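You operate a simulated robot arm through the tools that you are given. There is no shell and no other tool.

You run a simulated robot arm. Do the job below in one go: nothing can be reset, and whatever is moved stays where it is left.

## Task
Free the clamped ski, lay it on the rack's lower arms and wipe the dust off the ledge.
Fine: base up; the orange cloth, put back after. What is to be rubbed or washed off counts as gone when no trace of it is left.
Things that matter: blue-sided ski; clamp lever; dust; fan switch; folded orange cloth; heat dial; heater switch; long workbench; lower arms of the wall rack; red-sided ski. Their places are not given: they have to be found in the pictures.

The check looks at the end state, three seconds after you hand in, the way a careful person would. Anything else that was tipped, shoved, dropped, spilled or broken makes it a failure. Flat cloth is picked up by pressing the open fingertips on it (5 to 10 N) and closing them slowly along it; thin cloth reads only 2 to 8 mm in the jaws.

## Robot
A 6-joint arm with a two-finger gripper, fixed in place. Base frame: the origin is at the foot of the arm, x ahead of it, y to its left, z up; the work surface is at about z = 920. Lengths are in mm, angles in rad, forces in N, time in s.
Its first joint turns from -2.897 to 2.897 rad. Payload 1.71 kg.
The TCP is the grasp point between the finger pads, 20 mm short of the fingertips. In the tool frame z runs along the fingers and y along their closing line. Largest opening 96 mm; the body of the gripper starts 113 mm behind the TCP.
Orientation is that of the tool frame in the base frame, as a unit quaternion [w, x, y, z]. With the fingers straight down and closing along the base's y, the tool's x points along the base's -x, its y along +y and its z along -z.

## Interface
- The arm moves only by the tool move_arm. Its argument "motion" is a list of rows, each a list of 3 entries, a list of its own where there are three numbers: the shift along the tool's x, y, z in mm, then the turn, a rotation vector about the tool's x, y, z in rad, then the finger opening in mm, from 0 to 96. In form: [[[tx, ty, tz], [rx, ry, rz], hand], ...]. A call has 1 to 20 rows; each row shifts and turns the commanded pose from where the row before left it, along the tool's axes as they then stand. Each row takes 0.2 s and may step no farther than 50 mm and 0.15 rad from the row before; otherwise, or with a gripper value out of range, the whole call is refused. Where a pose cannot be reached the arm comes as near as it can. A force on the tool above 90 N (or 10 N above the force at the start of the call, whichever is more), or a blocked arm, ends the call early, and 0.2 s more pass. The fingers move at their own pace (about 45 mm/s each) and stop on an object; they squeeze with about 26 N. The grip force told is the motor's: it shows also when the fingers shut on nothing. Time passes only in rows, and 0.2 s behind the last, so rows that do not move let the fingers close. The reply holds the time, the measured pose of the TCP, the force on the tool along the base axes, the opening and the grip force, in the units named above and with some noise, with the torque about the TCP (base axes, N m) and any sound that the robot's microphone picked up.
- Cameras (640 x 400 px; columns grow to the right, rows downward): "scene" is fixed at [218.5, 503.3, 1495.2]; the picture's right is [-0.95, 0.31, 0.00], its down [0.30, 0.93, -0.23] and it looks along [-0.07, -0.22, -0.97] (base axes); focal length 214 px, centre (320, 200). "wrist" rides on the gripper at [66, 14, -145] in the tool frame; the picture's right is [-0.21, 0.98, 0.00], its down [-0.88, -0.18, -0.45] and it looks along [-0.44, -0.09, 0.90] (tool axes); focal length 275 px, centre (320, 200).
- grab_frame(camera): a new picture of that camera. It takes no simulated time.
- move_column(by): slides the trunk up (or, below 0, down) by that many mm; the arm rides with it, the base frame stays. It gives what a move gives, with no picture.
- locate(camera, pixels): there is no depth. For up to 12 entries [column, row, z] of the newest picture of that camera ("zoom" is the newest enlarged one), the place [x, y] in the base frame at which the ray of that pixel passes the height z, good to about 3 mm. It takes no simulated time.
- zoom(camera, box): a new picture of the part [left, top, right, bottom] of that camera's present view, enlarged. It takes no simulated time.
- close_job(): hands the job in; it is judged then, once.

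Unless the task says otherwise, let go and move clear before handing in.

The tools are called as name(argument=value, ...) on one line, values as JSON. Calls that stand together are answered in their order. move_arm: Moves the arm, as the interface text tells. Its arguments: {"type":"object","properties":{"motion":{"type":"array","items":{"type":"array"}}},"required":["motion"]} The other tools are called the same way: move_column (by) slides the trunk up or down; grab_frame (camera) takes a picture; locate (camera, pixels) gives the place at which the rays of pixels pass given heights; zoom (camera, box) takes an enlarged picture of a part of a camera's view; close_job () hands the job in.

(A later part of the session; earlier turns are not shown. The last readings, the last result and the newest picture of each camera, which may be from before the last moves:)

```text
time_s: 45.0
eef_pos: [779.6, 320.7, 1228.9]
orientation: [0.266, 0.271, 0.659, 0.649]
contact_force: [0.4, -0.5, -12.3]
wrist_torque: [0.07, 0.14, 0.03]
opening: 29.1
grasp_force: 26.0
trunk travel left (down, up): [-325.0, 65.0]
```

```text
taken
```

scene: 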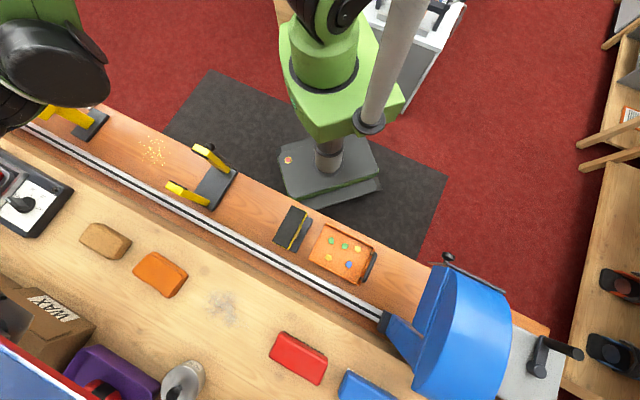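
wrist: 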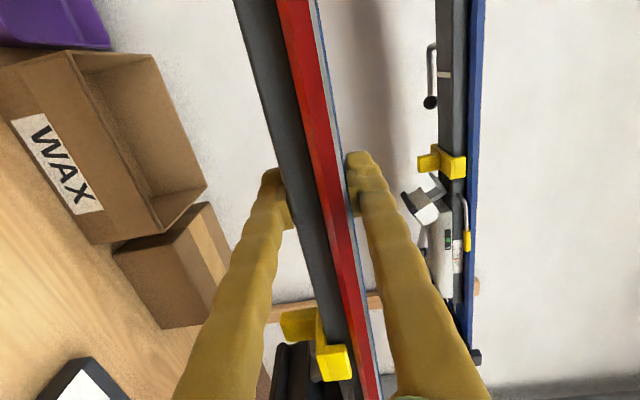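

All steady at n≈776. I glide the remaining 130 mm to centre the ski over the arms at n≈905.

move_arm(motion=[[[0, 0, 4], [0, 0, 0], 10], [[0, 0, 10], [0, 0, 0], 10], [[0, 0, 18], [0, 0, 0], 10], [[0, 0, 22], [0, 0, 0], 10], [[0, 0, 22], [0, 0, 0], 10], [[0, 0, 22], [0, 0, 0], 10], [[0, 0, 18], [0, 0, 0], 10], [[0, 0, 10], [0, 0, 0], 10], [[0, 0, 4], [0, 0, 0], 10], [[0, 0, 0], [0, 0, 0], 10]])

grab_frame(camera="wrist")

zoom(camera="wrist", box=[240, 280, 400, 400])

```text
time_s: 47.2
eef_pos: [871.0, 414.3, 1227.3]
orientation: [0.266, 0.271, 0.66, 0.649]
contact_force: [0.3, 1.0, -11.5]
wrist_torque: [0.09, 0.14, 0.0]
opening: 29.4
grasp_force: 26.7
trunk travel left (down, up): [-325.0, 65.0]
```

```text
taken
```

wrist: 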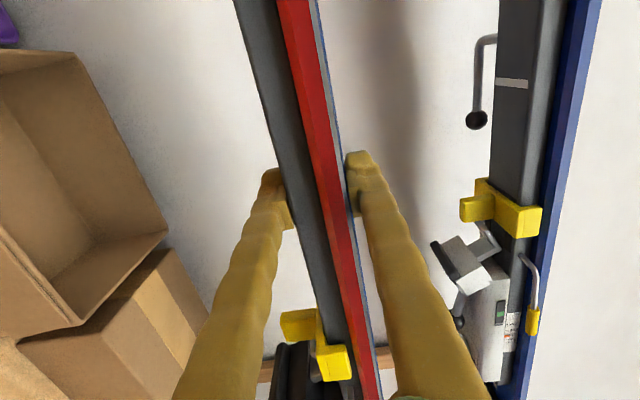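

```text
3.33 times, centred on (320, 340) of wrist
```

zoom: 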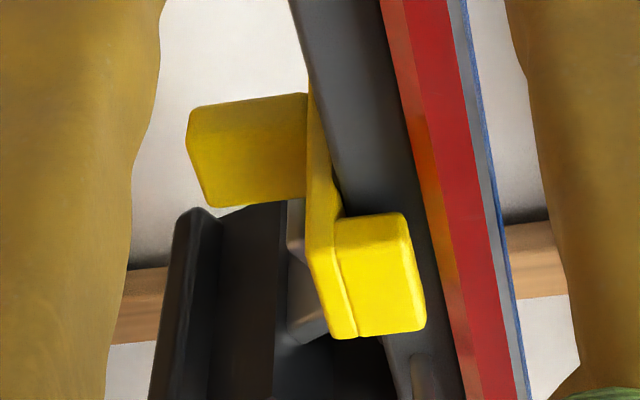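

The ski now hangs over the lower arms at n≈906, clear of the upper ski's binding at (470,270). I lower with the column first, then in small steps watching the load.

move_column(by=-55)

grab_frame(camera="wrist")

```text
time_s: 48.1
eef_pos: [870.3, 414.3, 1173.3]
orientation: [0.266, 0.271, 0.659, 0.649]
contact_force: [0.8, 0.6, -11.8]
wrist_torque: [0.05, 0.12, 0.04]
opening: 29.1
grasp_force: 25.6
trunk travel left (down, up): [-270.0, 120.0]
```

```text
taken
```

wrist: 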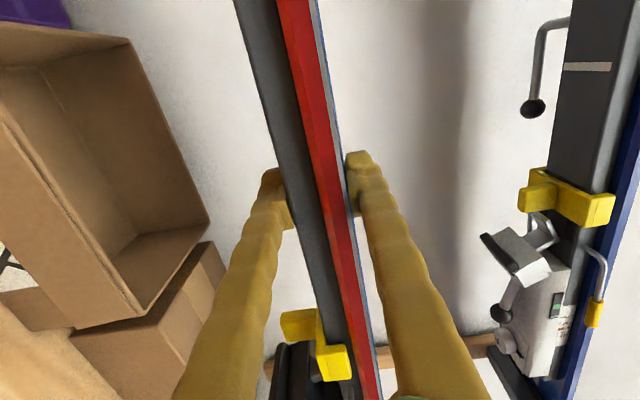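

Still hanging free at TCP z=1173. I keep lowering in small steps.

move_arm(motion=[[[0, -5, 0], [0, 0, 0], 10], [[0, -5, 0], [0, 0, 0], 10], [[0, -4, 0], [0, 0, 0], 10], [[0, 0, 0], [0, 0, 0], 10]])

move_arm(motion=[[[0, -4, 0], [0, 0, 0], 10], [[0, -4, 0], [0, 0, 0], 10], [[0, 0, 0], [0, 0, 0], 10]])

```text
time_s: 49.1
eef_pos: [870.4, 413.0, 1159.6]
orientation: [0.266, 0.27, 0.66, 0.649]
contact_force: [-0.1, -0.5, -11.9]
wrist_torque: [0.08, 0.12, 0.0]
opening: 29.3
grasp_force: 26.0
trunk travel left (down, up): [-270.0, 120.0]
```

```text
time_s: 50.0
eef_pos: [870.5, 414.0, 1152.0]
orientation: [0.266, 0.271, 0.659, 0.649]
contact_force: [0.3, -0.3, -11.8]
wrist_torque: [0.07, 0.11, 0.01]
opening: 28.8
grasp_force: 26.1
trunk travel left (down, up): [-270.0, 120.0]
```

No contact yet at z=1152 (load still 11.8 N). I continue in 3–4 mm steps.

move_arm(motion=[[[0, -3, 0], [0, 0, 0], 10], [[0, -3, 0], [0, 0, 0], 10], [[0, 0, 0], [0, 0, 0], 10]])

grab_frame(camera="wrist")

```text
time_s: 50.8
eef_pos: [870.9, 413.8, 1146.1]
orientation: [0.266, 0.27, 0.659, 0.649]
contact_force: [0.5, -0.1, -11.6]
wrist_torque: [0.07, 0.11, 0.03]
opening: 29.2
grasp_force: 25.8
trunk travel left (down, up): [-270.0, 120.0]
```

```text
taken
```

wrist: 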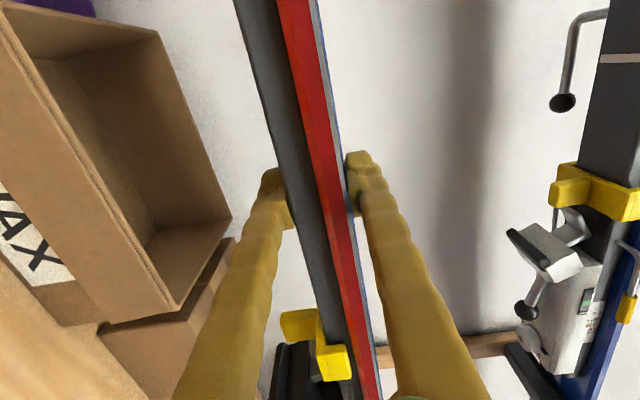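

move_arm(motion=[[[0, -3, 0], [0, 0, 0], 10], [[0, -3, 0], [0, 0, 0], 10], [[0, 0, 0], [0, 0, 0], 10]])

move_arm(motion=[[[0, -2.5, 0], [0, 0, 0], 10], [[0, -2.5, 0], [0, 0, 0], 10], [[0, 0, 0], [0, 0, 0], 10]])

```text
time_s: 51.5
eef_pos: [870.3, 414.9, 1139.3]
orientation: [0.266, 0.27, 0.659, 0.65]
contact_force: [0.5, -0.5, -12.0]
wrist_torque: [0.01, 0.04, -0.01]
opening: 29.1
grasp_force: 26.1
trunk travel left (down, up): [-270.0, 120.0]
```

```text
time_s: 52.4
eef_pos: [868.2, 413.3, 1135.8]
orientation: [0.267, 0.271, 0.658, 0.65]
contact_force: [8.3, 5.4, 34.1]
wrist_torque: [0.29, -0.2, -0.26]
opening: 33.1
grasp_force: 17.4
trunk travel left (down, up): [-270.0, 120.0]
```

Contact: the force jumped to +34 N and the fingers were pushed open to 33 mm, so the ski bears on the arms. I back up 2.5 mm to relieve the pressure.

move_arm(motion=[[[0, 2.5, 0], [0, 0, 0], 10], [[0, 0, 0], [0, 0, 0], 10]])

grab_frame(camera="wrist")

```text
time_s: 53.0
eef_pos: [868.9, 412.8, 1138.4]
orientation: [0.267, 0.269, 0.659, 0.65]
contact_force: [-2.6, -2.4, 15.5]
wrist_torque: [0.38, -0.32, -0.01]
opening: 29.6
grasp_force: 26.2
trunk travel left (down, up): [-270.0, 120.0]
```

```text
taken
```

wrist: 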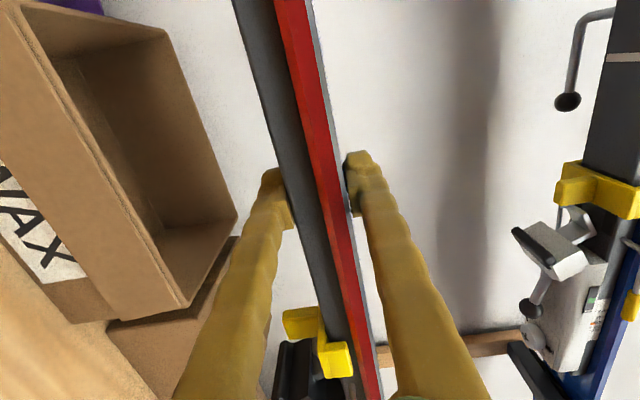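

The force is +15.5 N with the far edge bearing slightly first, balanced between left and right arms. I raise another 2 mm so the load is close to neutral before letting go.

move_arm(motion=[[[0, 2, 0], [0, 0, 0], 10], [[0, 0, 0], [0, 0, 0], 10]])

```text
time_s: 53.5
eef_pos: [871.2, 415.2, 1138.4]
orientation: [0.267, 0.27, 0.66, 0.649]
contact_force: [-0.1, -0.1, -10.5]
wrist_torque: [-0.06, -0.09, -0.15]
opening: 29.5
grasp_force: 26.0
trunk travel left (down, up): [-270.0, 120.0]
```

move_arm(motion=[[[0, -1, 0], [0, 0, 0], 10], [[0, 0, 0], [0, 0, 0], 10]])

grab_frame(camera="wrist")

```text
time_s: 54.1
eef_pos: [869.9, 413.4, 1138.1]
orientation: [0.266, 0.27, 0.659, 0.649]
contact_force: [4.6, 1.7, -0.2]
wrist_torque: [0.36, -0.34, -0.05]
opening: 29.1
grasp_force: 26.0
trunk travel left (down, up): [-270.0, 120.0]
```

```text
taken
```

wrist: 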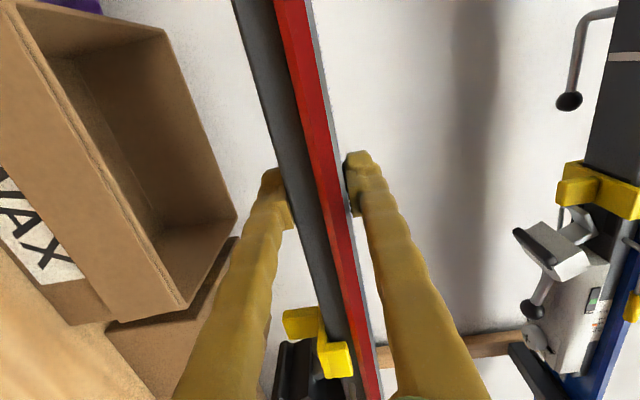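

Vertical load is now neutral, with a small roll torque because the far edge touches first. I tilt the hand by 0.015 rad to let the ski lie flatter, then check.

move_arm(motion=[[[0, 0, 0], [-0.015, 0, 0], 10], [[0, 0, 0], [0, 0, 0], 10]])

```text
time_s: 54.8
eef_pos: [868.9, 413.4, 1138.0]
orientation: [0.269, 0.268, 0.654, 0.654]
contact_force: [-0.6, 2.1, -3.5]
wrist_torque: [-0.03, 0.0, 0.11]
opening: 29.1
grasp_force: 26.4
trunk travel left (down, up): [-270.0, 120.0]
```

The torque vanished and most of the weight is on the arms. I now open the fingers in stages.

move_arm(motion=[[[0, 0, 0], [0, 0, 0], 32], [[0, 0, 0], [0, 0, 0], 36], [[0, 0, 0], [0, 0, 0], 42], [[0, 0, 0], [0, 0, 0], 50], [[0, 0, 0], [0, 0, 0], 50]])

grab_frame(camera="wrist")

zoom(camera="wrist", box=[220, 0, 420, 200])

```text
time_s: 56.0
eef_pos: [870.1, 413.5, 1138.7]
orientation: [0.269, 0.268, 0.654, 0.654]
contact_force: [-0.4, -0.9, -0.4]
wrist_torque: [-0.01, 0.0, -0.03]
opening: 50.2
grasp_force: 0.1
trunk travel left (down, up): [-270.0, 120.0]
```

```text
taken
```

wrist: 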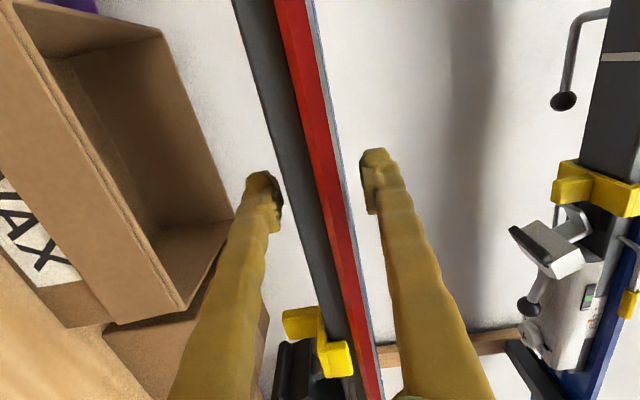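

```text
2.00 times, centred on (320, 100) of wrist
```

zoom: 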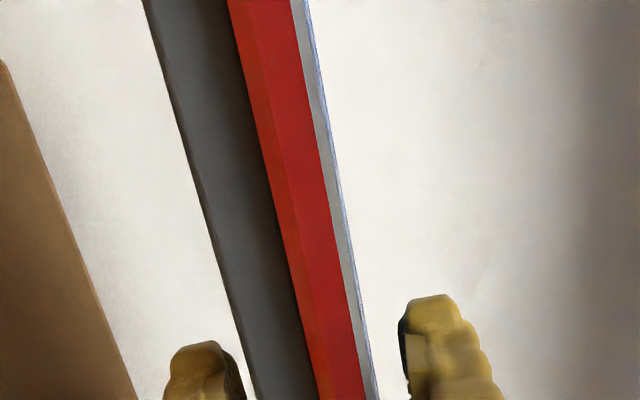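

The ski stays put on the lower arms with the hand unloaded. I back straight out toward the bench front, then look at the rack from a distance.

move_arm(motion=[[[0, 0, 0], [0, 0, 0], 60], [[0, 0, -20], [0, 0, 0], 60], [[0, 0, -35], [0, 0, 0], 60], [[0, 0, -40], [0, 0, 0], 60], [[0, 0, -40], [0, 0, 0], 60], [[0, 0, -40], [0, 0, 0], 60], [[0, 0, -40], [0, 0, 0], 60], [[0, 0, -40], [0, 0, 0], 60], [[0, 0, -40], [0, 0, 0], 60], [[0, 0, -40], [0, 0, 0], 60], [[0, 0, 0], [0, 0, 0], 60]])

grab_frame(camera="wrist")

grab_frame(camera="scene")

```text
time_s: 58.4
eef_pos: [634.9, 173.2, 1137.3]
orientation: [0.268, 0.268, 0.654, 0.655]
contact_force: [0.1, -0.3, 0.1]
wrist_torque: [-0.02, 0.0, -0.02]
opening: 60.1
grasp_force: 0.1
trunk travel left (down, up): [-270.0, 120.0]
```

```text
taken
```

wrist: 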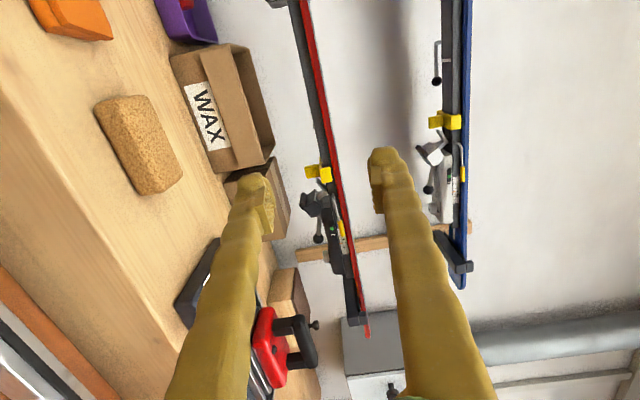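

```text
taken
```

scene: 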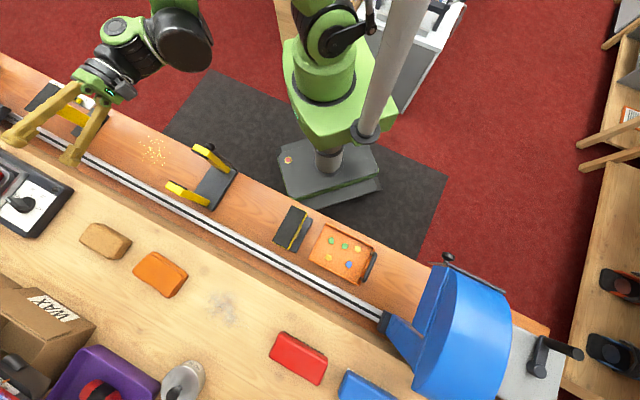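

The red-sided ski lies on the lower arms (left arm at (355,300) under the tail). I zoom to verify its seat.

zoom(camera="wrist", box=[280, 130, 440, 350])

zoom(camera="wrist", box=[230, 0, 390, 100])

zoom(camera="scene", box=[120, 220, 320, 345])

zoom(camera="scene", box=[110, 120, 210, 182])

```text
1.82 times, centred on (360, 240) of wrist
```

zoom: 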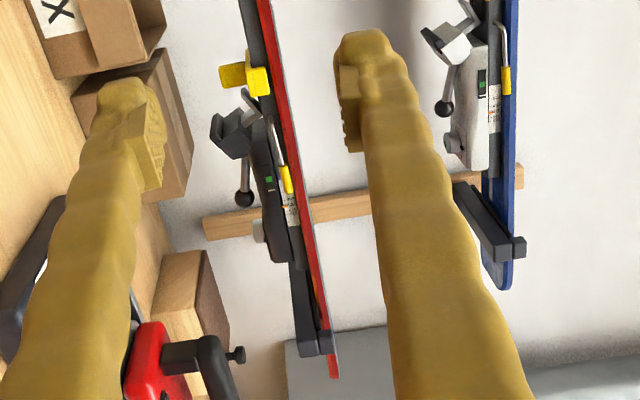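

```text
4.00 times, centred on (310, 50) of wrist
```

zoom: 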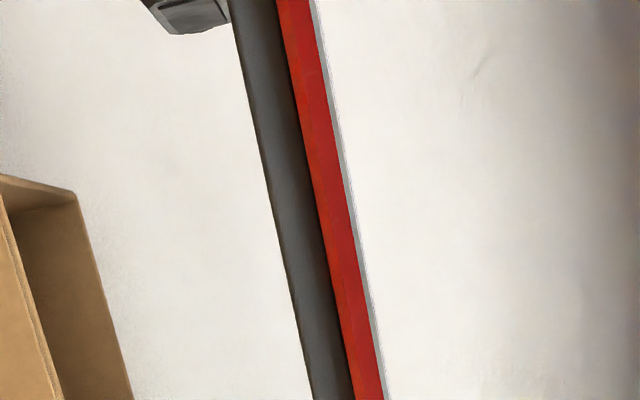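

```text
3.20 times, centred on (220, 282) of scene
```

zoom: 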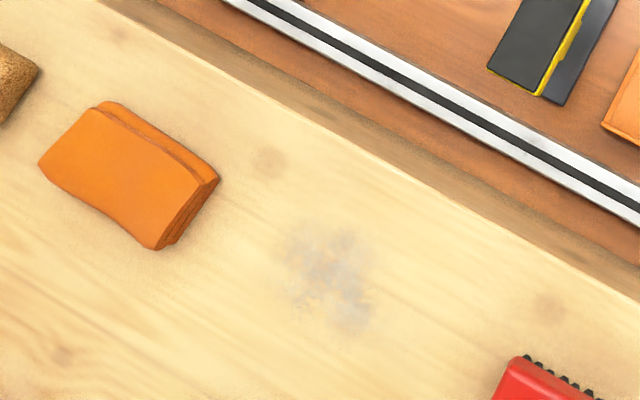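

```text
6.40 times, centred on (160, 151) of scene
```

zoom: 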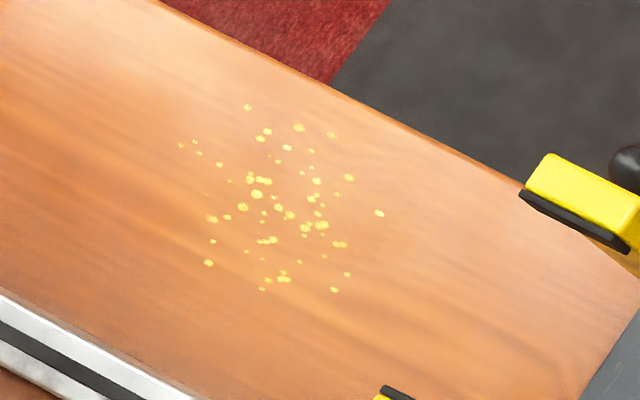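

The ski sits behind the lip on the left arm and level along the rack. Now the dust: a gray smudge around (223,307) in the scene, and the folded orange cloth at (160,273); I'll locate their outlines.

locate(camera="scene", pixels=[[151.25, 251.4, 935], [188.75, 275, 935], [168.4, 297, 935], [131.9, 270.5, 935], [207, 290, 920], [240, 290, 920], [240, 327, 920], [207, 327, 920], [223, 307, 920], [104, 240, 935], [297, 357, 940], [236, 268, 920]])

zoom(camera="scene", box=[190, 275, 260, 340])

zoom(camera="scene", box=[120, 240, 200, 310])

```text
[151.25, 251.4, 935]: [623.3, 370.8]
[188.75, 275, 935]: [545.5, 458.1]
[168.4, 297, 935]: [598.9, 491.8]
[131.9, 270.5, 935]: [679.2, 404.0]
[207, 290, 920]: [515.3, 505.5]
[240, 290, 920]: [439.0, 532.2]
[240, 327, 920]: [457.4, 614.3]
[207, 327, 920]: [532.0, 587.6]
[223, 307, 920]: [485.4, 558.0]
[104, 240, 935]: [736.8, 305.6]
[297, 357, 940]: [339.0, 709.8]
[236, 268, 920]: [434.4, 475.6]
```

```text
6.15 times, centred on (225, 308) of scene
```

zoom: 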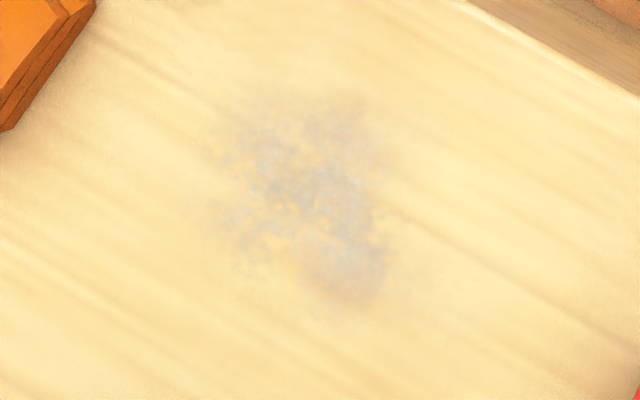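

```text
5.71 times, centred on (160, 275) of scene
```

zoom: 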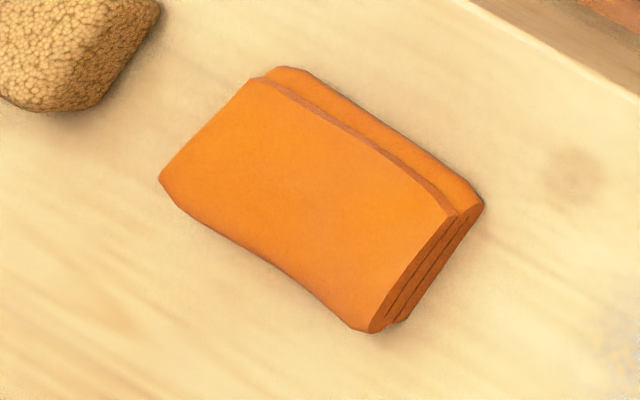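

The cloth is a folded stack about 117 × 63 mm and roughly 23 mm thick, centred near n≈736, u≈-133, with the dust centred near n≈738, u≈46. I point the hand straight down (closing across the cloth's short side) and move above the cloth.

move_arm(motion=[[[0, 0, 0], [0.1428, 0, 0], 96], [[0, 0, 0], [0.1428, 0, 0], 96], [[0, 0, 0], [0.1428, 0, 0], 96], [[0, 0, 0], [0.1428, 0, 0], 96], [[0, 0, 0], [0.1428, 0, 0], 96], [[0, 0, 0], [0.1428, 0, 0], 96], [[0, 0, 0], [0.1428, 0, 0], 96], [[0, 0, 0], [0.1428, 0, 0], 96], [[0, 0, 0], [0.1428, 0, 0], 96], [[0, 0, 0], [0.1428, 0, 0], 96], [[0, 0, 0], [0.1428, 0, 0], 96], [[35, 20, 0], [0, 0, 0], 96], [[35, 20, 0], [0, 0, 0], 96], [[35, 20, 0], [0, 0, 0], 96], [[35, 20, 0], [0, 0, 0], 96], [[0, 0, 0], [0, 0, 0], 96]])

grab_frame(camera="wrist")

grab_frame(camera="scene")

```text
time_s: 61.8
eef_pos: [589.0, 332.4, 1136.3]
orientation: [0.002, 0.379, 0.925, 0.0]
contact_force: [-0.8, 0.9, -0.1]
wrist_torque: [0.0, 0.0, 0.01]
opening: 95.9
grasp_force: 0.0
trunk travel left (down, up): [-270.0, 120.0]
```

```text
taken
```

wrist: 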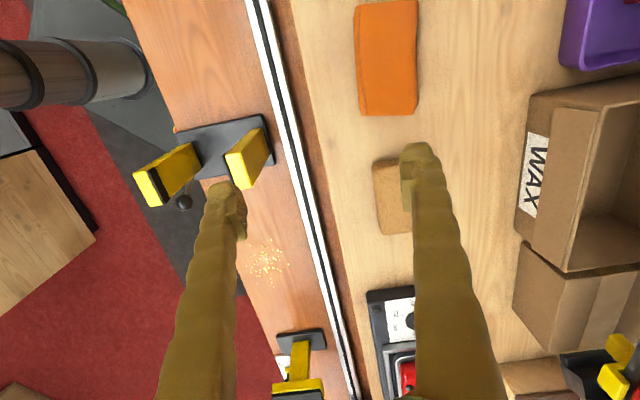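

```text
taken
```

scene: 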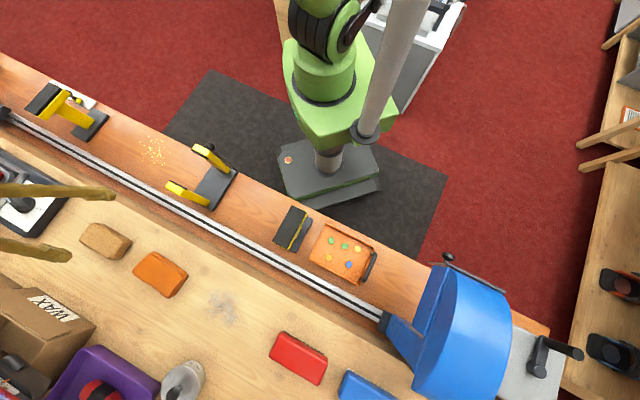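

The hand points straight down now; the cloth shows at (387,57) aligned with the bench direction. I locate its outline in this view.

locate(camera="wrist", pixels=[[356, 8, 940], [416, 2, 940], [416, 113, 940], [362, 115, 940], [357, 60, 940], [417, 60, 940], [387, 57, 940]])

zoom(camera="wrist", box=[320, 0, 480, 130])

```text
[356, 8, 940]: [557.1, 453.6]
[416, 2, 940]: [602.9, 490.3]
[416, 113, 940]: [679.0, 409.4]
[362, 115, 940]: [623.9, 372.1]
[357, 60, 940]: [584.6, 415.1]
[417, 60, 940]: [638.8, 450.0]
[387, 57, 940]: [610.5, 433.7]
```

```text
3.08 times, centred on (400, 65) of wrist
```

zoom: 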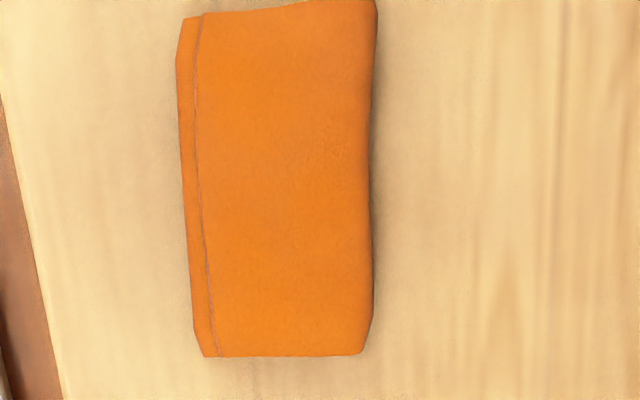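

The cloth centre is near (616,431) with its long side turned about 0.06 rad from the bench direction. I move above it and align.

move_arm(motion=[[[12.75, 22.25, 34], [0, 0, 0], 96], [[12.75, 22.25, 34], [0, 0, 0], 96], [[12.75, 22.25, 34], [0, 0, 0.058], 96], [[12.75, 22.25, 25], [0, 0, 0], 96], [[0, 0, 0], [0, 0, 0], 96]])

grab_frame(camera="wrist")

grab_frame(camera="scene")

```text
time_s: 63.0
eef_pos: [619.7, 429.1, 1010.3]
orientation: [0.001, 0.406, 0.914, 0.0]
contact_force: [0.3, 0.1, -1.4]
wrist_torque: [-0.04, 0.0, 0.04]
opening: 96.0
grasp_force: 0.1
trunk travel left (down, up): [-270.0, 120.0]
```

```text
taken
```

wrist: 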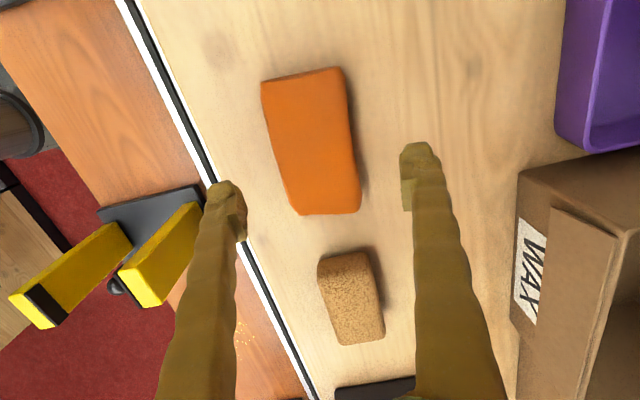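

```text
taken
```

scene: 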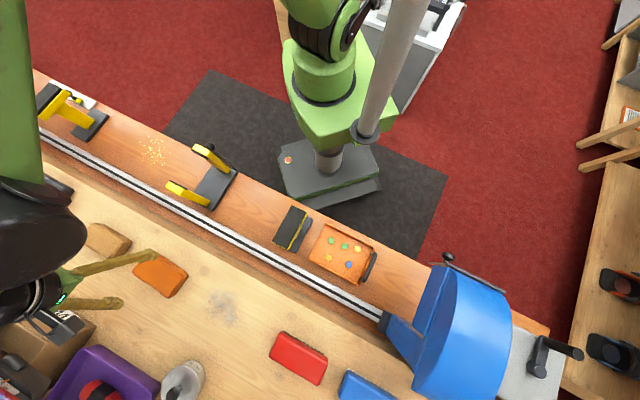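

locate(camera="wrist", pixels=[[262, 84, 942], [344, 67, 942], [360, 208, 942], [297, 213, 942], [276, 140, 942], [353, 140, 942], [315, 140, 942]])

zoom(camera="wrist", box=[230, 40, 420, 240])

```text
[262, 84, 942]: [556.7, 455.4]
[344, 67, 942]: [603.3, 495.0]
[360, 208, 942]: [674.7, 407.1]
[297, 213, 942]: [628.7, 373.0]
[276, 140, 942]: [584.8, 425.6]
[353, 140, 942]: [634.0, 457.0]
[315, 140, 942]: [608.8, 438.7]
```

```text
2.00 times, centred on (325, 140) of wrist
```

zoom: 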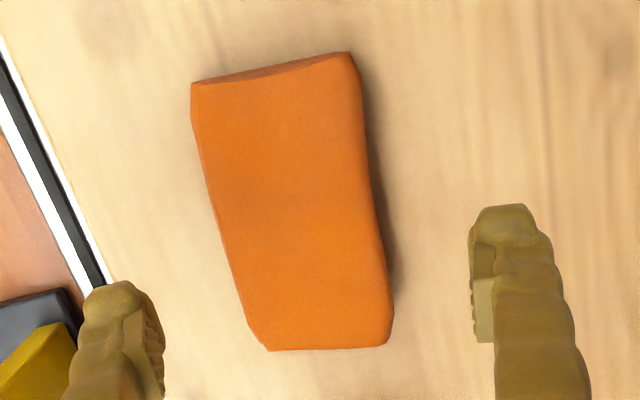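

Centre is confirmed at n≈740, u≈-135, tool is there. I add a touch of yaw and descend to just above the ledge.

move_arm(motion=[[[4, 0, 25], [0, 0, 0.025], 96], [[0, 0, 30], [0, 0, 0], 96], [[0, 0, 0], [0, 0, 0], 96]])

grab_frame(camera="wrist")

zoom(camera="scene", box=[80, 220, 240, 320])

```text
time_s: 63.8
eef_pos: [617.7, 431.4, 956.6]
orientation: [0.001, 0.416, 0.909, 0.0]
contact_force: [-0.3, -0.6, 0.2]
wrist_torque: [-0.03, 0.03, -0.01]
opening: 96.1
grasp_force: 0.1
trunk travel left (down, up): [-270.0, 120.0]
```

```text
taken
```

wrist: 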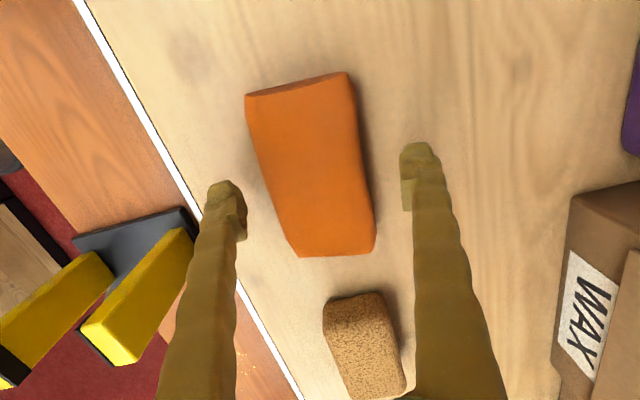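

```text
4.00 times, centred on (160, 270) of scene
```

zoom: 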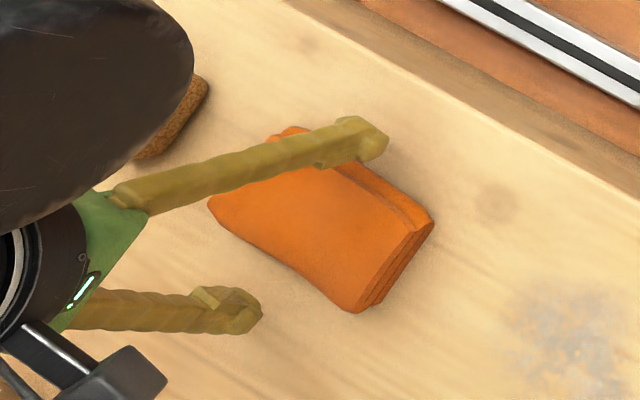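

The cloth lies between the open fingers. I descend until the fingertips are just above the ledge.

move_arm(motion=[[[0, 0, 6], [0, 0, 0], 96], [[0, 0, 6], [0, 0, 0], 96], [[0, 0, 2], [0, 0, 0], 96], [[0, 0, 0], [0, 0, 0], 96]])

grab_frame(camera="wrist")

```text
time_s: 64.8
eef_pos: [617.1, 430.8, 941.9]
orientation: [0.0, 0.417, 0.909, 0.0]
contact_force: [0.1, -0.3, 0.0]
wrist_torque: [0.0, 0.0, -0.03]
opening: 96.2
grasp_force: 0.1
trunk travel left (down, up): [-270.0, 120.0]
```

```text
taken
```

wrist: 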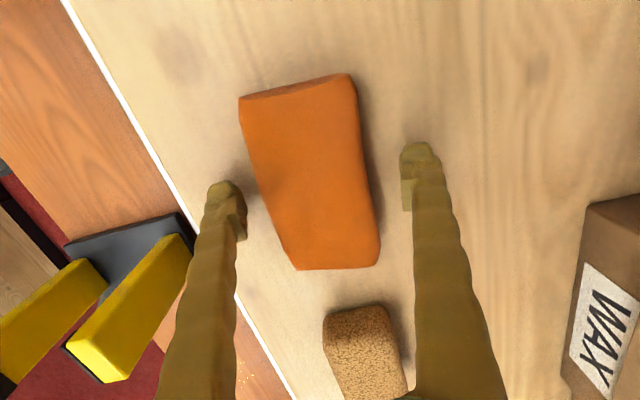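

Tips are at z≈922 with no contact. I close slowly on the cloth's sides.

move_arm(motion=[[[0, 0, 0], [0, 0, 0], 82], [[0, 0, 0], [0, 0, 0], 72], [[0, 0, 0], [0, 0, 0], 66], [[0, 0, 0], [0, 0, 0], 62], [[0, 0, 0], [0, 0, 0], 58], [[0, 0, 0], [0, 0, 0], 58]])

grab_frame(camera="wrist")

```text
time_s: 66.2
eef_pos: [615.8, 432.0, 942.5]
orientation: [0.0, 0.417, 0.909, 0.0]
contact_force: [0.2, -0.3, 2.8]
wrist_torque: [0.05, 0.04, 0.02]
opening: 67.6
grasp_force: 25.8
trunk travel left (down, up): [-270.0, 120.0]
```

```text
taken
```

wrist: 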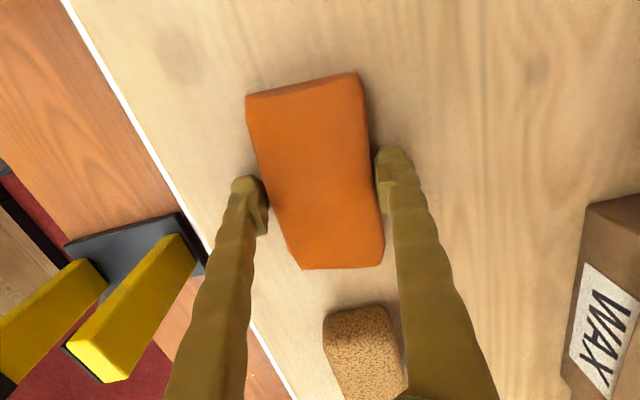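

The cloth is held as a firm pad, 67.6 mm wide at 25.8 N. I lift it slightly and carry it toward the dust, stopping just short of the smudge, checking the surroundings first.

move_arm(motion=[[[0, 0, -6], [0, 0, 0], 50], [[0, 0, -8], [0, 0, 0], 50], [[20, -1.6, 0], [0, 0, 0], 50], [[33, -2.6, 0], [0, 0, 0], 50], [[20, -1.6, 0], [0, 0, 0], 50], [[0, 0, 0], [0, 0, 0], 50]])

grab_frame(camera="wrist")

grab_frame(camera="scene")

locate(camera="scene", pixels=[[270, 345, 930], [285, 333, 930], [327, 365, 930], [305, 385, 930], [165, 395, 920], [205, 380, 990], [183, 362, 1000], [205, 395, 920], [223, 307, 920]])

```text
time_s: 67.5
eef_pos: [565.4, 484.6, 955.1]
orientation: [0.001, 0.417, 0.909, 0.0]
contact_force: [-0.3, -0.1, -0.4]
wrist_torque: [-0.02, -0.04, 0.02]
opening: 67.6
grasp_force: 26.0
trunk travel left (down, up): [-270.0, 120.0]
```

```text
taken
```

wrist: 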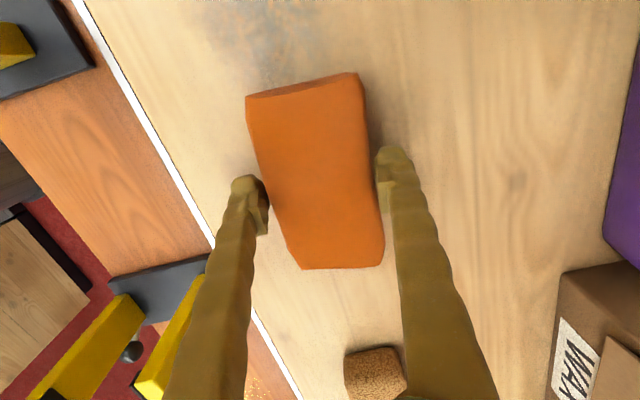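

```text
taken
```

scene: 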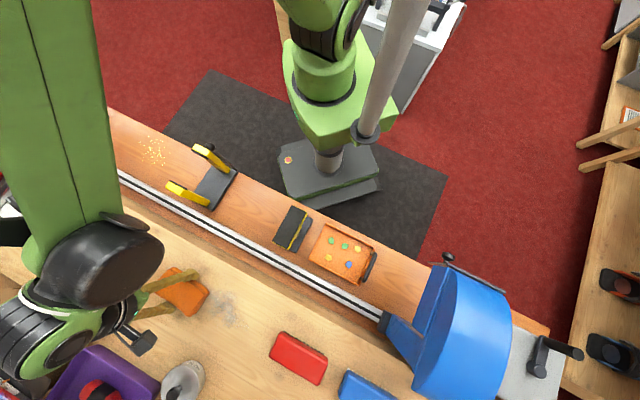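

```text
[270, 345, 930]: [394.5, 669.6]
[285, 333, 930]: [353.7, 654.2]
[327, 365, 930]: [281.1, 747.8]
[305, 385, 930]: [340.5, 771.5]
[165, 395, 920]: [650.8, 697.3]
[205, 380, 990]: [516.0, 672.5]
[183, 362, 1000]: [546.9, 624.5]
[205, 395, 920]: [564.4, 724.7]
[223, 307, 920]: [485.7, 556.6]
```

The brush begins at u≈187 and the paste can's near side is at n≈829, so I will keep the pad within u≤105 and n≤765. I lower the cloth onto the ledge just before the smudge.

move_arm(motion=[[[0, 0, 6], [0, 0, 0], 50], [[0, 0, 6], [0, 0, 0], 50], [[0, 0, 0], [0, 0, 0], 50]])

move_arm(motion=[[[0, 0, 1.5], [0, 0, 0], 50], [[0, 0, 0], [0, 0, 0], 50]])

```text
time_s: 68.3
eef_pos: [564.0, 483.7, 943.9]
orientation: [0.0, 0.417, 0.909, 0.001]
contact_force: [-0.2, 0.1, 0.1]
wrist_torque: [0.03, 0.0, -0.03]
opening: 67.5
grasp_force: 26.1
trunk travel left (down, up): [-270.0, 120.0]
```

```text
time_s: 69.0
eef_pos: [564.1, 482.8, 942.7]
orientation: [0.0, 0.417, 0.909, 0.0]
contact_force: [0.6, 0.4, 1.5]
wrist_torque: [0.04, 0.03, -0.03]
opening: 67.3
grasp_force: 26.4
trunk travel left (down, up): [-270.0, 120.0]
```

move_arm(motion=[[[0, 0, 0.8], [0, 0, 0], 50], [[0, 0, 0], [0, 0, 0], 50]])

```text
time_s: 69.5
eef_pos: [563.6, 483.2, 941.7]
orientation: [0.0, 0.417, 0.909, 0.001]
contact_force: [3.4, 1.8, 18.5]
wrist_torque: [0.08, 0.08, -0.03]
opening: 67.6
grasp_force: 26.3
trunk travel left (down, up): [-270.0, 120.0]
```

The pad presses with 18.5 N, more than needed; I ease by 0.4 mm and make the first stroke along the bench over the smudge's centre.

move_arm(motion=[[[0, 0, -0.4], [0, 0, 0], 50], [[20, -1.6, 0], [0, 0, 0], 50], [[20, -1.6, 0], [0, 0, 0], 50], [[20, -1.6, 0], [0, 0, 0], 50], [[20, -1.6, 0], [0, 0, 0], 50], [[20, -1.6, 0], [0, 0, 0], 50], [[20, -1.6, 0], [0, 0, 0], 50], [[20, -1.6, 0], [0, 0, 0], 50], [[20, -1.6, 0], [0, 0, 0], 50], [[0, 0, 0], [0, 0, 0], 50]])

grab_frame(camera="wrist")

grab_frame(camera="scene")

```text
time_s: 71.8
eef_pos: [450.0, 597.8, 942.5]
orientation: [0.0, 0.417, 0.909, 0.001]
contact_force: [1.2, -2.2, 13.3]
wrist_torque: [-0.05, -0.09, 0.0]
opening: 67.9
grasp_force: 25.3
trunk travel left (down, up): [-270.0, 120.0]
```

```text
taken
```

wrist: 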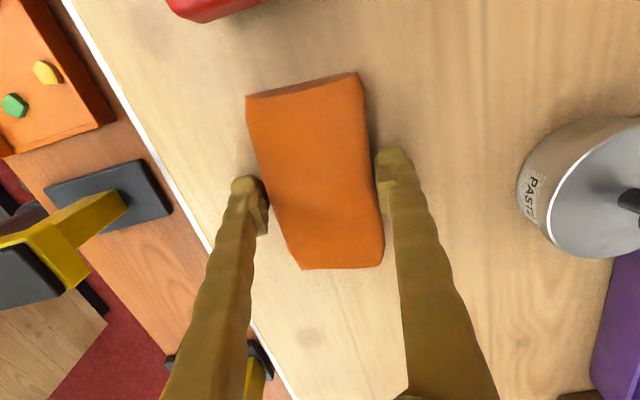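

```text
taken
```

scene: 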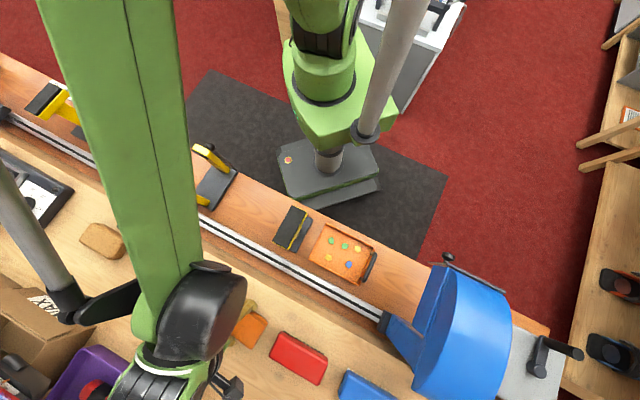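

The first stroke wiped the middle: the wood behind the pad at (330,320) is clean. I add a return stroke on the near side and another on the wall side to catch the fringes.

move_arm(motion=[[[-1.9, -22.9, 0], [0, 0, 0], 50], [[-20, 1.6, 0], [0, 0, 0], 50], [[-20, 1.6, 0], [0, 0, 0], 50], [[-20, 1.6, 0], [0, 0, 0], 50], [[-20, 1.6, 0], [0, 0, 0], 50], [[-20, 1.6, 0], [0, 0, 0], 50], [[-20, 1.6, 0], [0, 0, 0], 50], [[-20, 1.6, 0], [0, 0, 0], 50], [[-20, 1.6, 0], [0, 0, 0], 50], [[1.8, 22.4, 0], [0, 0, 0], 50], [[1.8, 22.4, 0], [0, 0, 0], 50]])

grab_frame(camera="wrist")

grab_frame(camera="scene")

zoom(camera="scene", box=[170, 260, 290, 350])

zoom(camera="wrist", box=[130, 0, 450, 110])

```text
time_s: 74.2
eef_pos: [580.1, 499.7, 944.2]
orientation: [-0.001, 0.417, 0.909, 0.0]
contact_force: [1.0, -1.3, -0.5]
wrist_torque: [0.0, 0.04, 0.02]
opening: 67.6
grasp_force: 26.1
trunk travel left (down, up): [-270.0, 120.0]
```

```text
taken
```

wrist: 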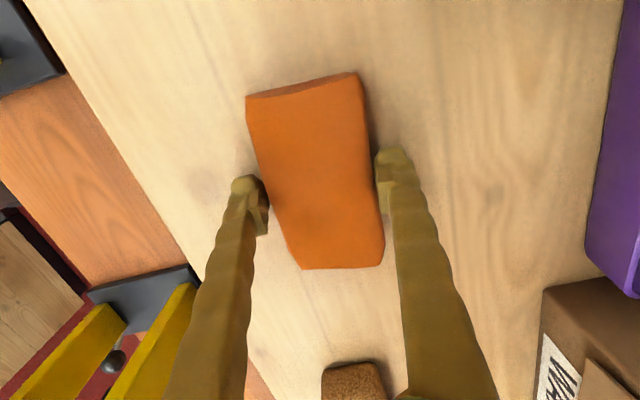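

```text
taken
```

scene: 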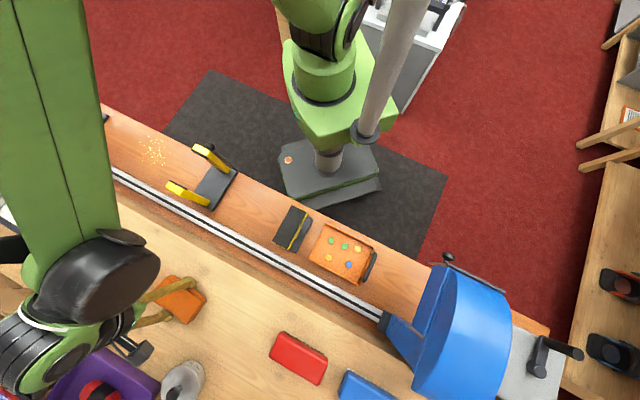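

```text
4.44 times, centred on (230, 305) of scene
```

zoom: 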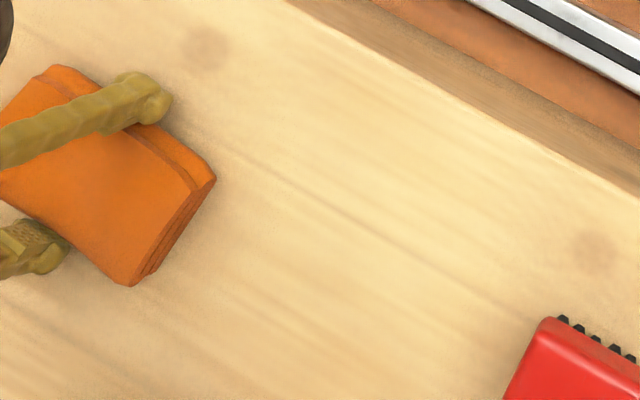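

```text
2.00 times, centred on (290, 55) of wrist
```

zoom: 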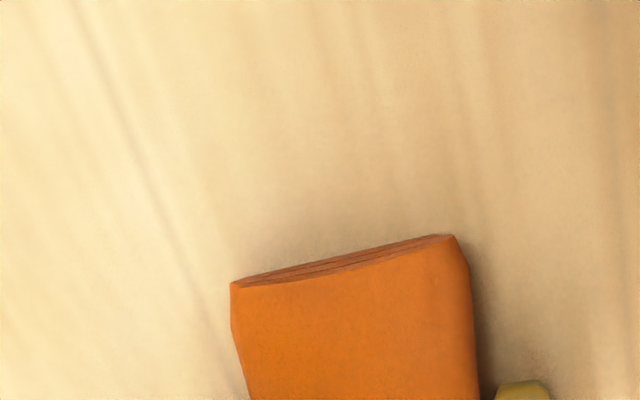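

The smudge is no longer visible in either camera, though contact was light on the last part (force ≈0). I re-establish contact and make one more stroke on the wall side to be sure.

move_arm(motion=[[[0, 0, 1.2], [0, 0, 0], 50], [[0, 0, 0], [0, 0, 0], 50]])

```text
time_s: 74.8
eef_pos: [580.7, 499.5, 942.9]
orientation: [0.001, 0.418, 0.909, 0.001]
contact_force: [3.9, 2.4, 15.8]
wrist_torque: [0.09, 0.01, 0.02]
opening: 67.7
grasp_force: 25.8
trunk travel left (down, up): [-270.0, 120.0]
```

move_arm(motion=[[[0, 0, -0.2], [0, 0, 0], 50], [[20, -1.6, 0], [0, 0, 0], 50], [[20, -1.6, 0], [0, 0, 0], 50], [[20, -1.6, 0], [0, 0, 0], 50], [[20, -1.6, 0], [0, 0, 0], 50], [[20, -1.6, 0], [0, 0, 0], 50], [[20, -1.6, 0], [0, 0, 0], 50], [[20, -1.6, 0], [0, 0, 0], 50], [[20, -1.6, 0], [0, 0, 0], 50], [[-3.2, -40, 0], [0, 0, 0], 50], [[-20, 1.6, 0], [0, 0, 0], 50], [[-20, 1.6, 0], [0, 0, 0], 50], [[-20, 1.6, 0], [0, 0, 0], 50], [[-20, 1.6, 0], [0, 0, 0], 50], [[-20, 1.6, 0], [0, 0, 0], 50], [[-20, 1.6, 0], [0, 0, 0], 50], [[-20, 1.6, 0], [0, 0, 0], 50], [[-20, 1.6, 0], [0, 0, 0], 50], [[0, 0, 0], [0, 0, 0], 50]])

grab_frame(camera="wrist")

zoom(camera="scene", box=[170, 260, 290, 350])

```text
time_s: 78.8
eef_pos: [550.2, 470.8, 941.3]
orientation: [0.001, 0.417, 0.909, 0.0]
contact_force: [-10.0, 7.8, 37.0]
wrist_torque: [0.19, 0.21, 0.01]
opening: 68.0
grasp_force: 25.8
trunk travel left (down, up): [-270.0, 120.0]
```

```text
taken
```

wrist: 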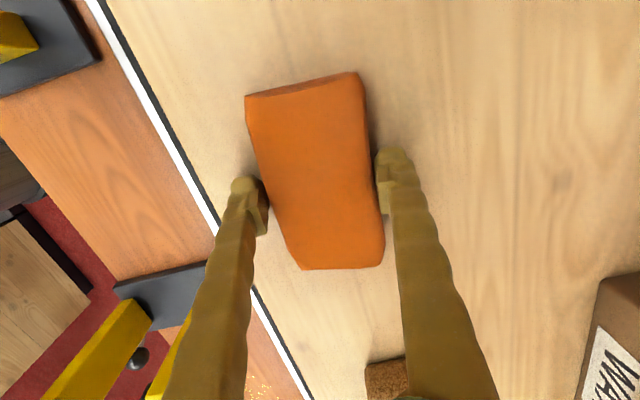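

```text
4.44 times, centred on (230, 305) of scene
```

zoom: 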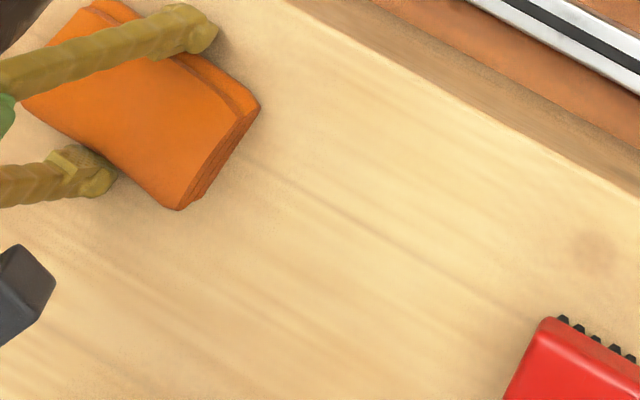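

The ledge is clean in both views. Now I lift the cloth and carry it back to its original place (allowing for the few mm it shifted when gripped).

move_arm(motion=[[[0, 0, -6], [0, 0, 0], 50], [[0, 0, -8], [0, 0, 0], 50], [[-20, 5.5, 0], [0, 0, 0], 50], [[-32.6, 9.5, 0], [0, 0, 0], 50], [[-20, 5.5, 0], [0, 0, 0], 50], [[0, 0, 0], [0, 0, 0], 50]])

grab_frame(camera="wrist")

grab_frame(camera="scene")

```text
time_s: 80.2
eef_pos: [614.8, 426.5, 954.0]
orientation: [0.0, 0.417, 0.909, 0.001]
contact_force: [-0.6, -0.4, -0.5]
wrist_torque: [0.0, 0.01, -0.01]
opening: 68.0
grasp_force: 25.8
trunk travel left (down, up): [-270.0, 120.0]
```

```text
taken
```

wrist: 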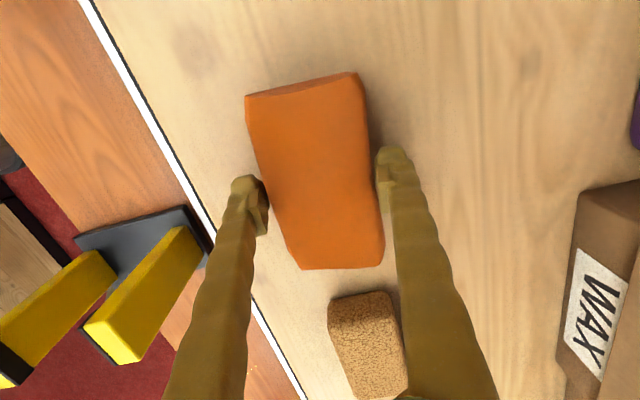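

```text
taken
```

scene: 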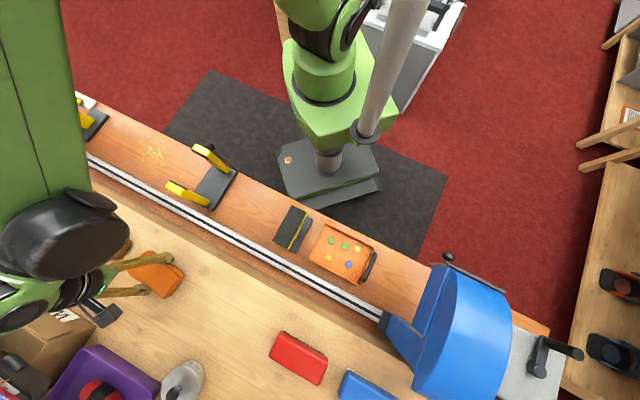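

I'm within 3 mm of the original spot. A small correction, then I lower the cloth to the ledge.

move_arm(motion=[[[3, 0, 4], [0, 0, 0], 50], [[0, 0, 5], [0, 0, 0], 50], [[0, 0, 1.5], [0, 0, 0], 50], [[0, 0, 0], [0, 0, 0], 50]])

move_arm(motion=[[[0, 0, 1.2], [0, 0, 0], 50], [[0, 0, 0], [0, 0, 0], 50]])

```text
time_s: 81.2
eef_pos: [612.9, 431.1, 944.3]
orientation: [0.0, 0.418, 0.909, 0.0]
contact_force: [0.0, 0.4, -0.4]
wrist_torque: [0.0, 0.02, -0.02]
opening: 67.6
grasp_force: 25.9
trunk travel left (down, up): [-270.0, 120.0]
```

```text
time_s: 81.8
eef_pos: [613.4, 432.7, 943.2]
orientation: [-0.001, 0.417, 0.909, 0.0]
contact_force: [0.7, 0.3, -0.5]
wrist_torque: [0.04, 0.0, 0.02]
opening: 67.8
grasp_force: 25.5
trunk travel left (down, up): [-270.0, 120.0]
```

move_arm(motion=[[[0, 0, 0.8], [0, 0, 0], 50], [[0, 0, 0], [0, 0, 0], 50]])

```text
time_s: 82.3
eef_pos: [614.1, 431.4, 942.6]
orientation: [0.0, 0.417, 0.909, 0.0]
contact_force: [0.1, -0.7, -0.3]
wrist_torque: [0.03, -0.03, -0.01]
opening: 68.1
grasp_force: 26.1
trunk travel left (down, up): [-270.0, 120.0]
```

move_arm(motion=[[[0, 0, 0.6], [0, 0, 0], 50], [[0, 0, 0], [0, 0, 0], 50]])

```text
time_s: 83.0
eef_pos: [611.2, 431.8, 941.6]
orientation: [0.0, 0.417, 0.909, 0.0]
contact_force: [0.1, -0.2, 2.1]
wrist_torque: [0.04, -0.04, 0.0]
opening: 67.9
grasp_force: 26.2
trunk travel left (down, up): [-270.0, 120.0]
```

The cloth touches the ledge (2 N). I open the fingers and rise straight up.

move_arm(motion=[[[0, 0, 0], [0, 0, 0], 72], [[0, 0, 0], [0, 0, 0], 82], [[0, 0, 0], [0, 0, 0], 96], [[0, 0, 0], [0, 0, 0], 96], [[0, 0, -15], [0, 0, 0], 96], [[0, 0, -40], [0, 0, 0], 96], [[0, 0, -45], [0, 0, 0], 96], [[0, 0, -45], [0, 0, 0], 96], [[0, 0, 0], [0, 0, 0], 96]])

grab_frame(camera="wrist")

grab_frame(camera="scene")

```text
time_s: 85.0
eef_pos: [610.9, 430.4, 1086.5]
orientation: [0.001, 0.417, 0.909, 0.002]
contact_force: [-0.2, 0.0, -0.1]
wrist_torque: [0.0, -0.01, 0.02]
opening: 96.2
grasp_force: 0.1
trunk travel left (down, up): [-270.0, 120.0]
```

```text
taken
```

wrist: 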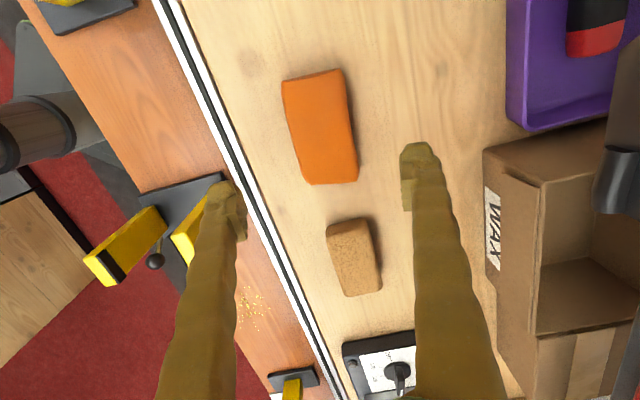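

```text
taken
```

scene: 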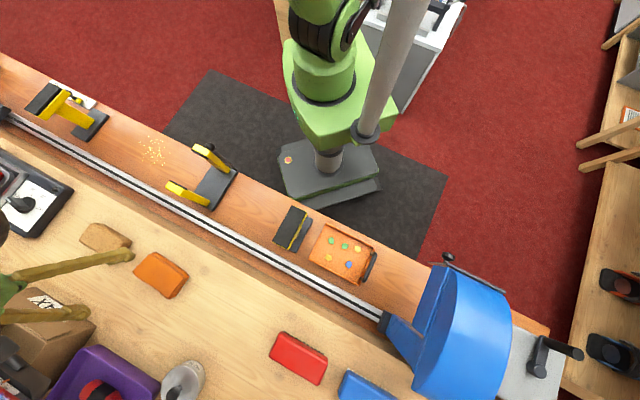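

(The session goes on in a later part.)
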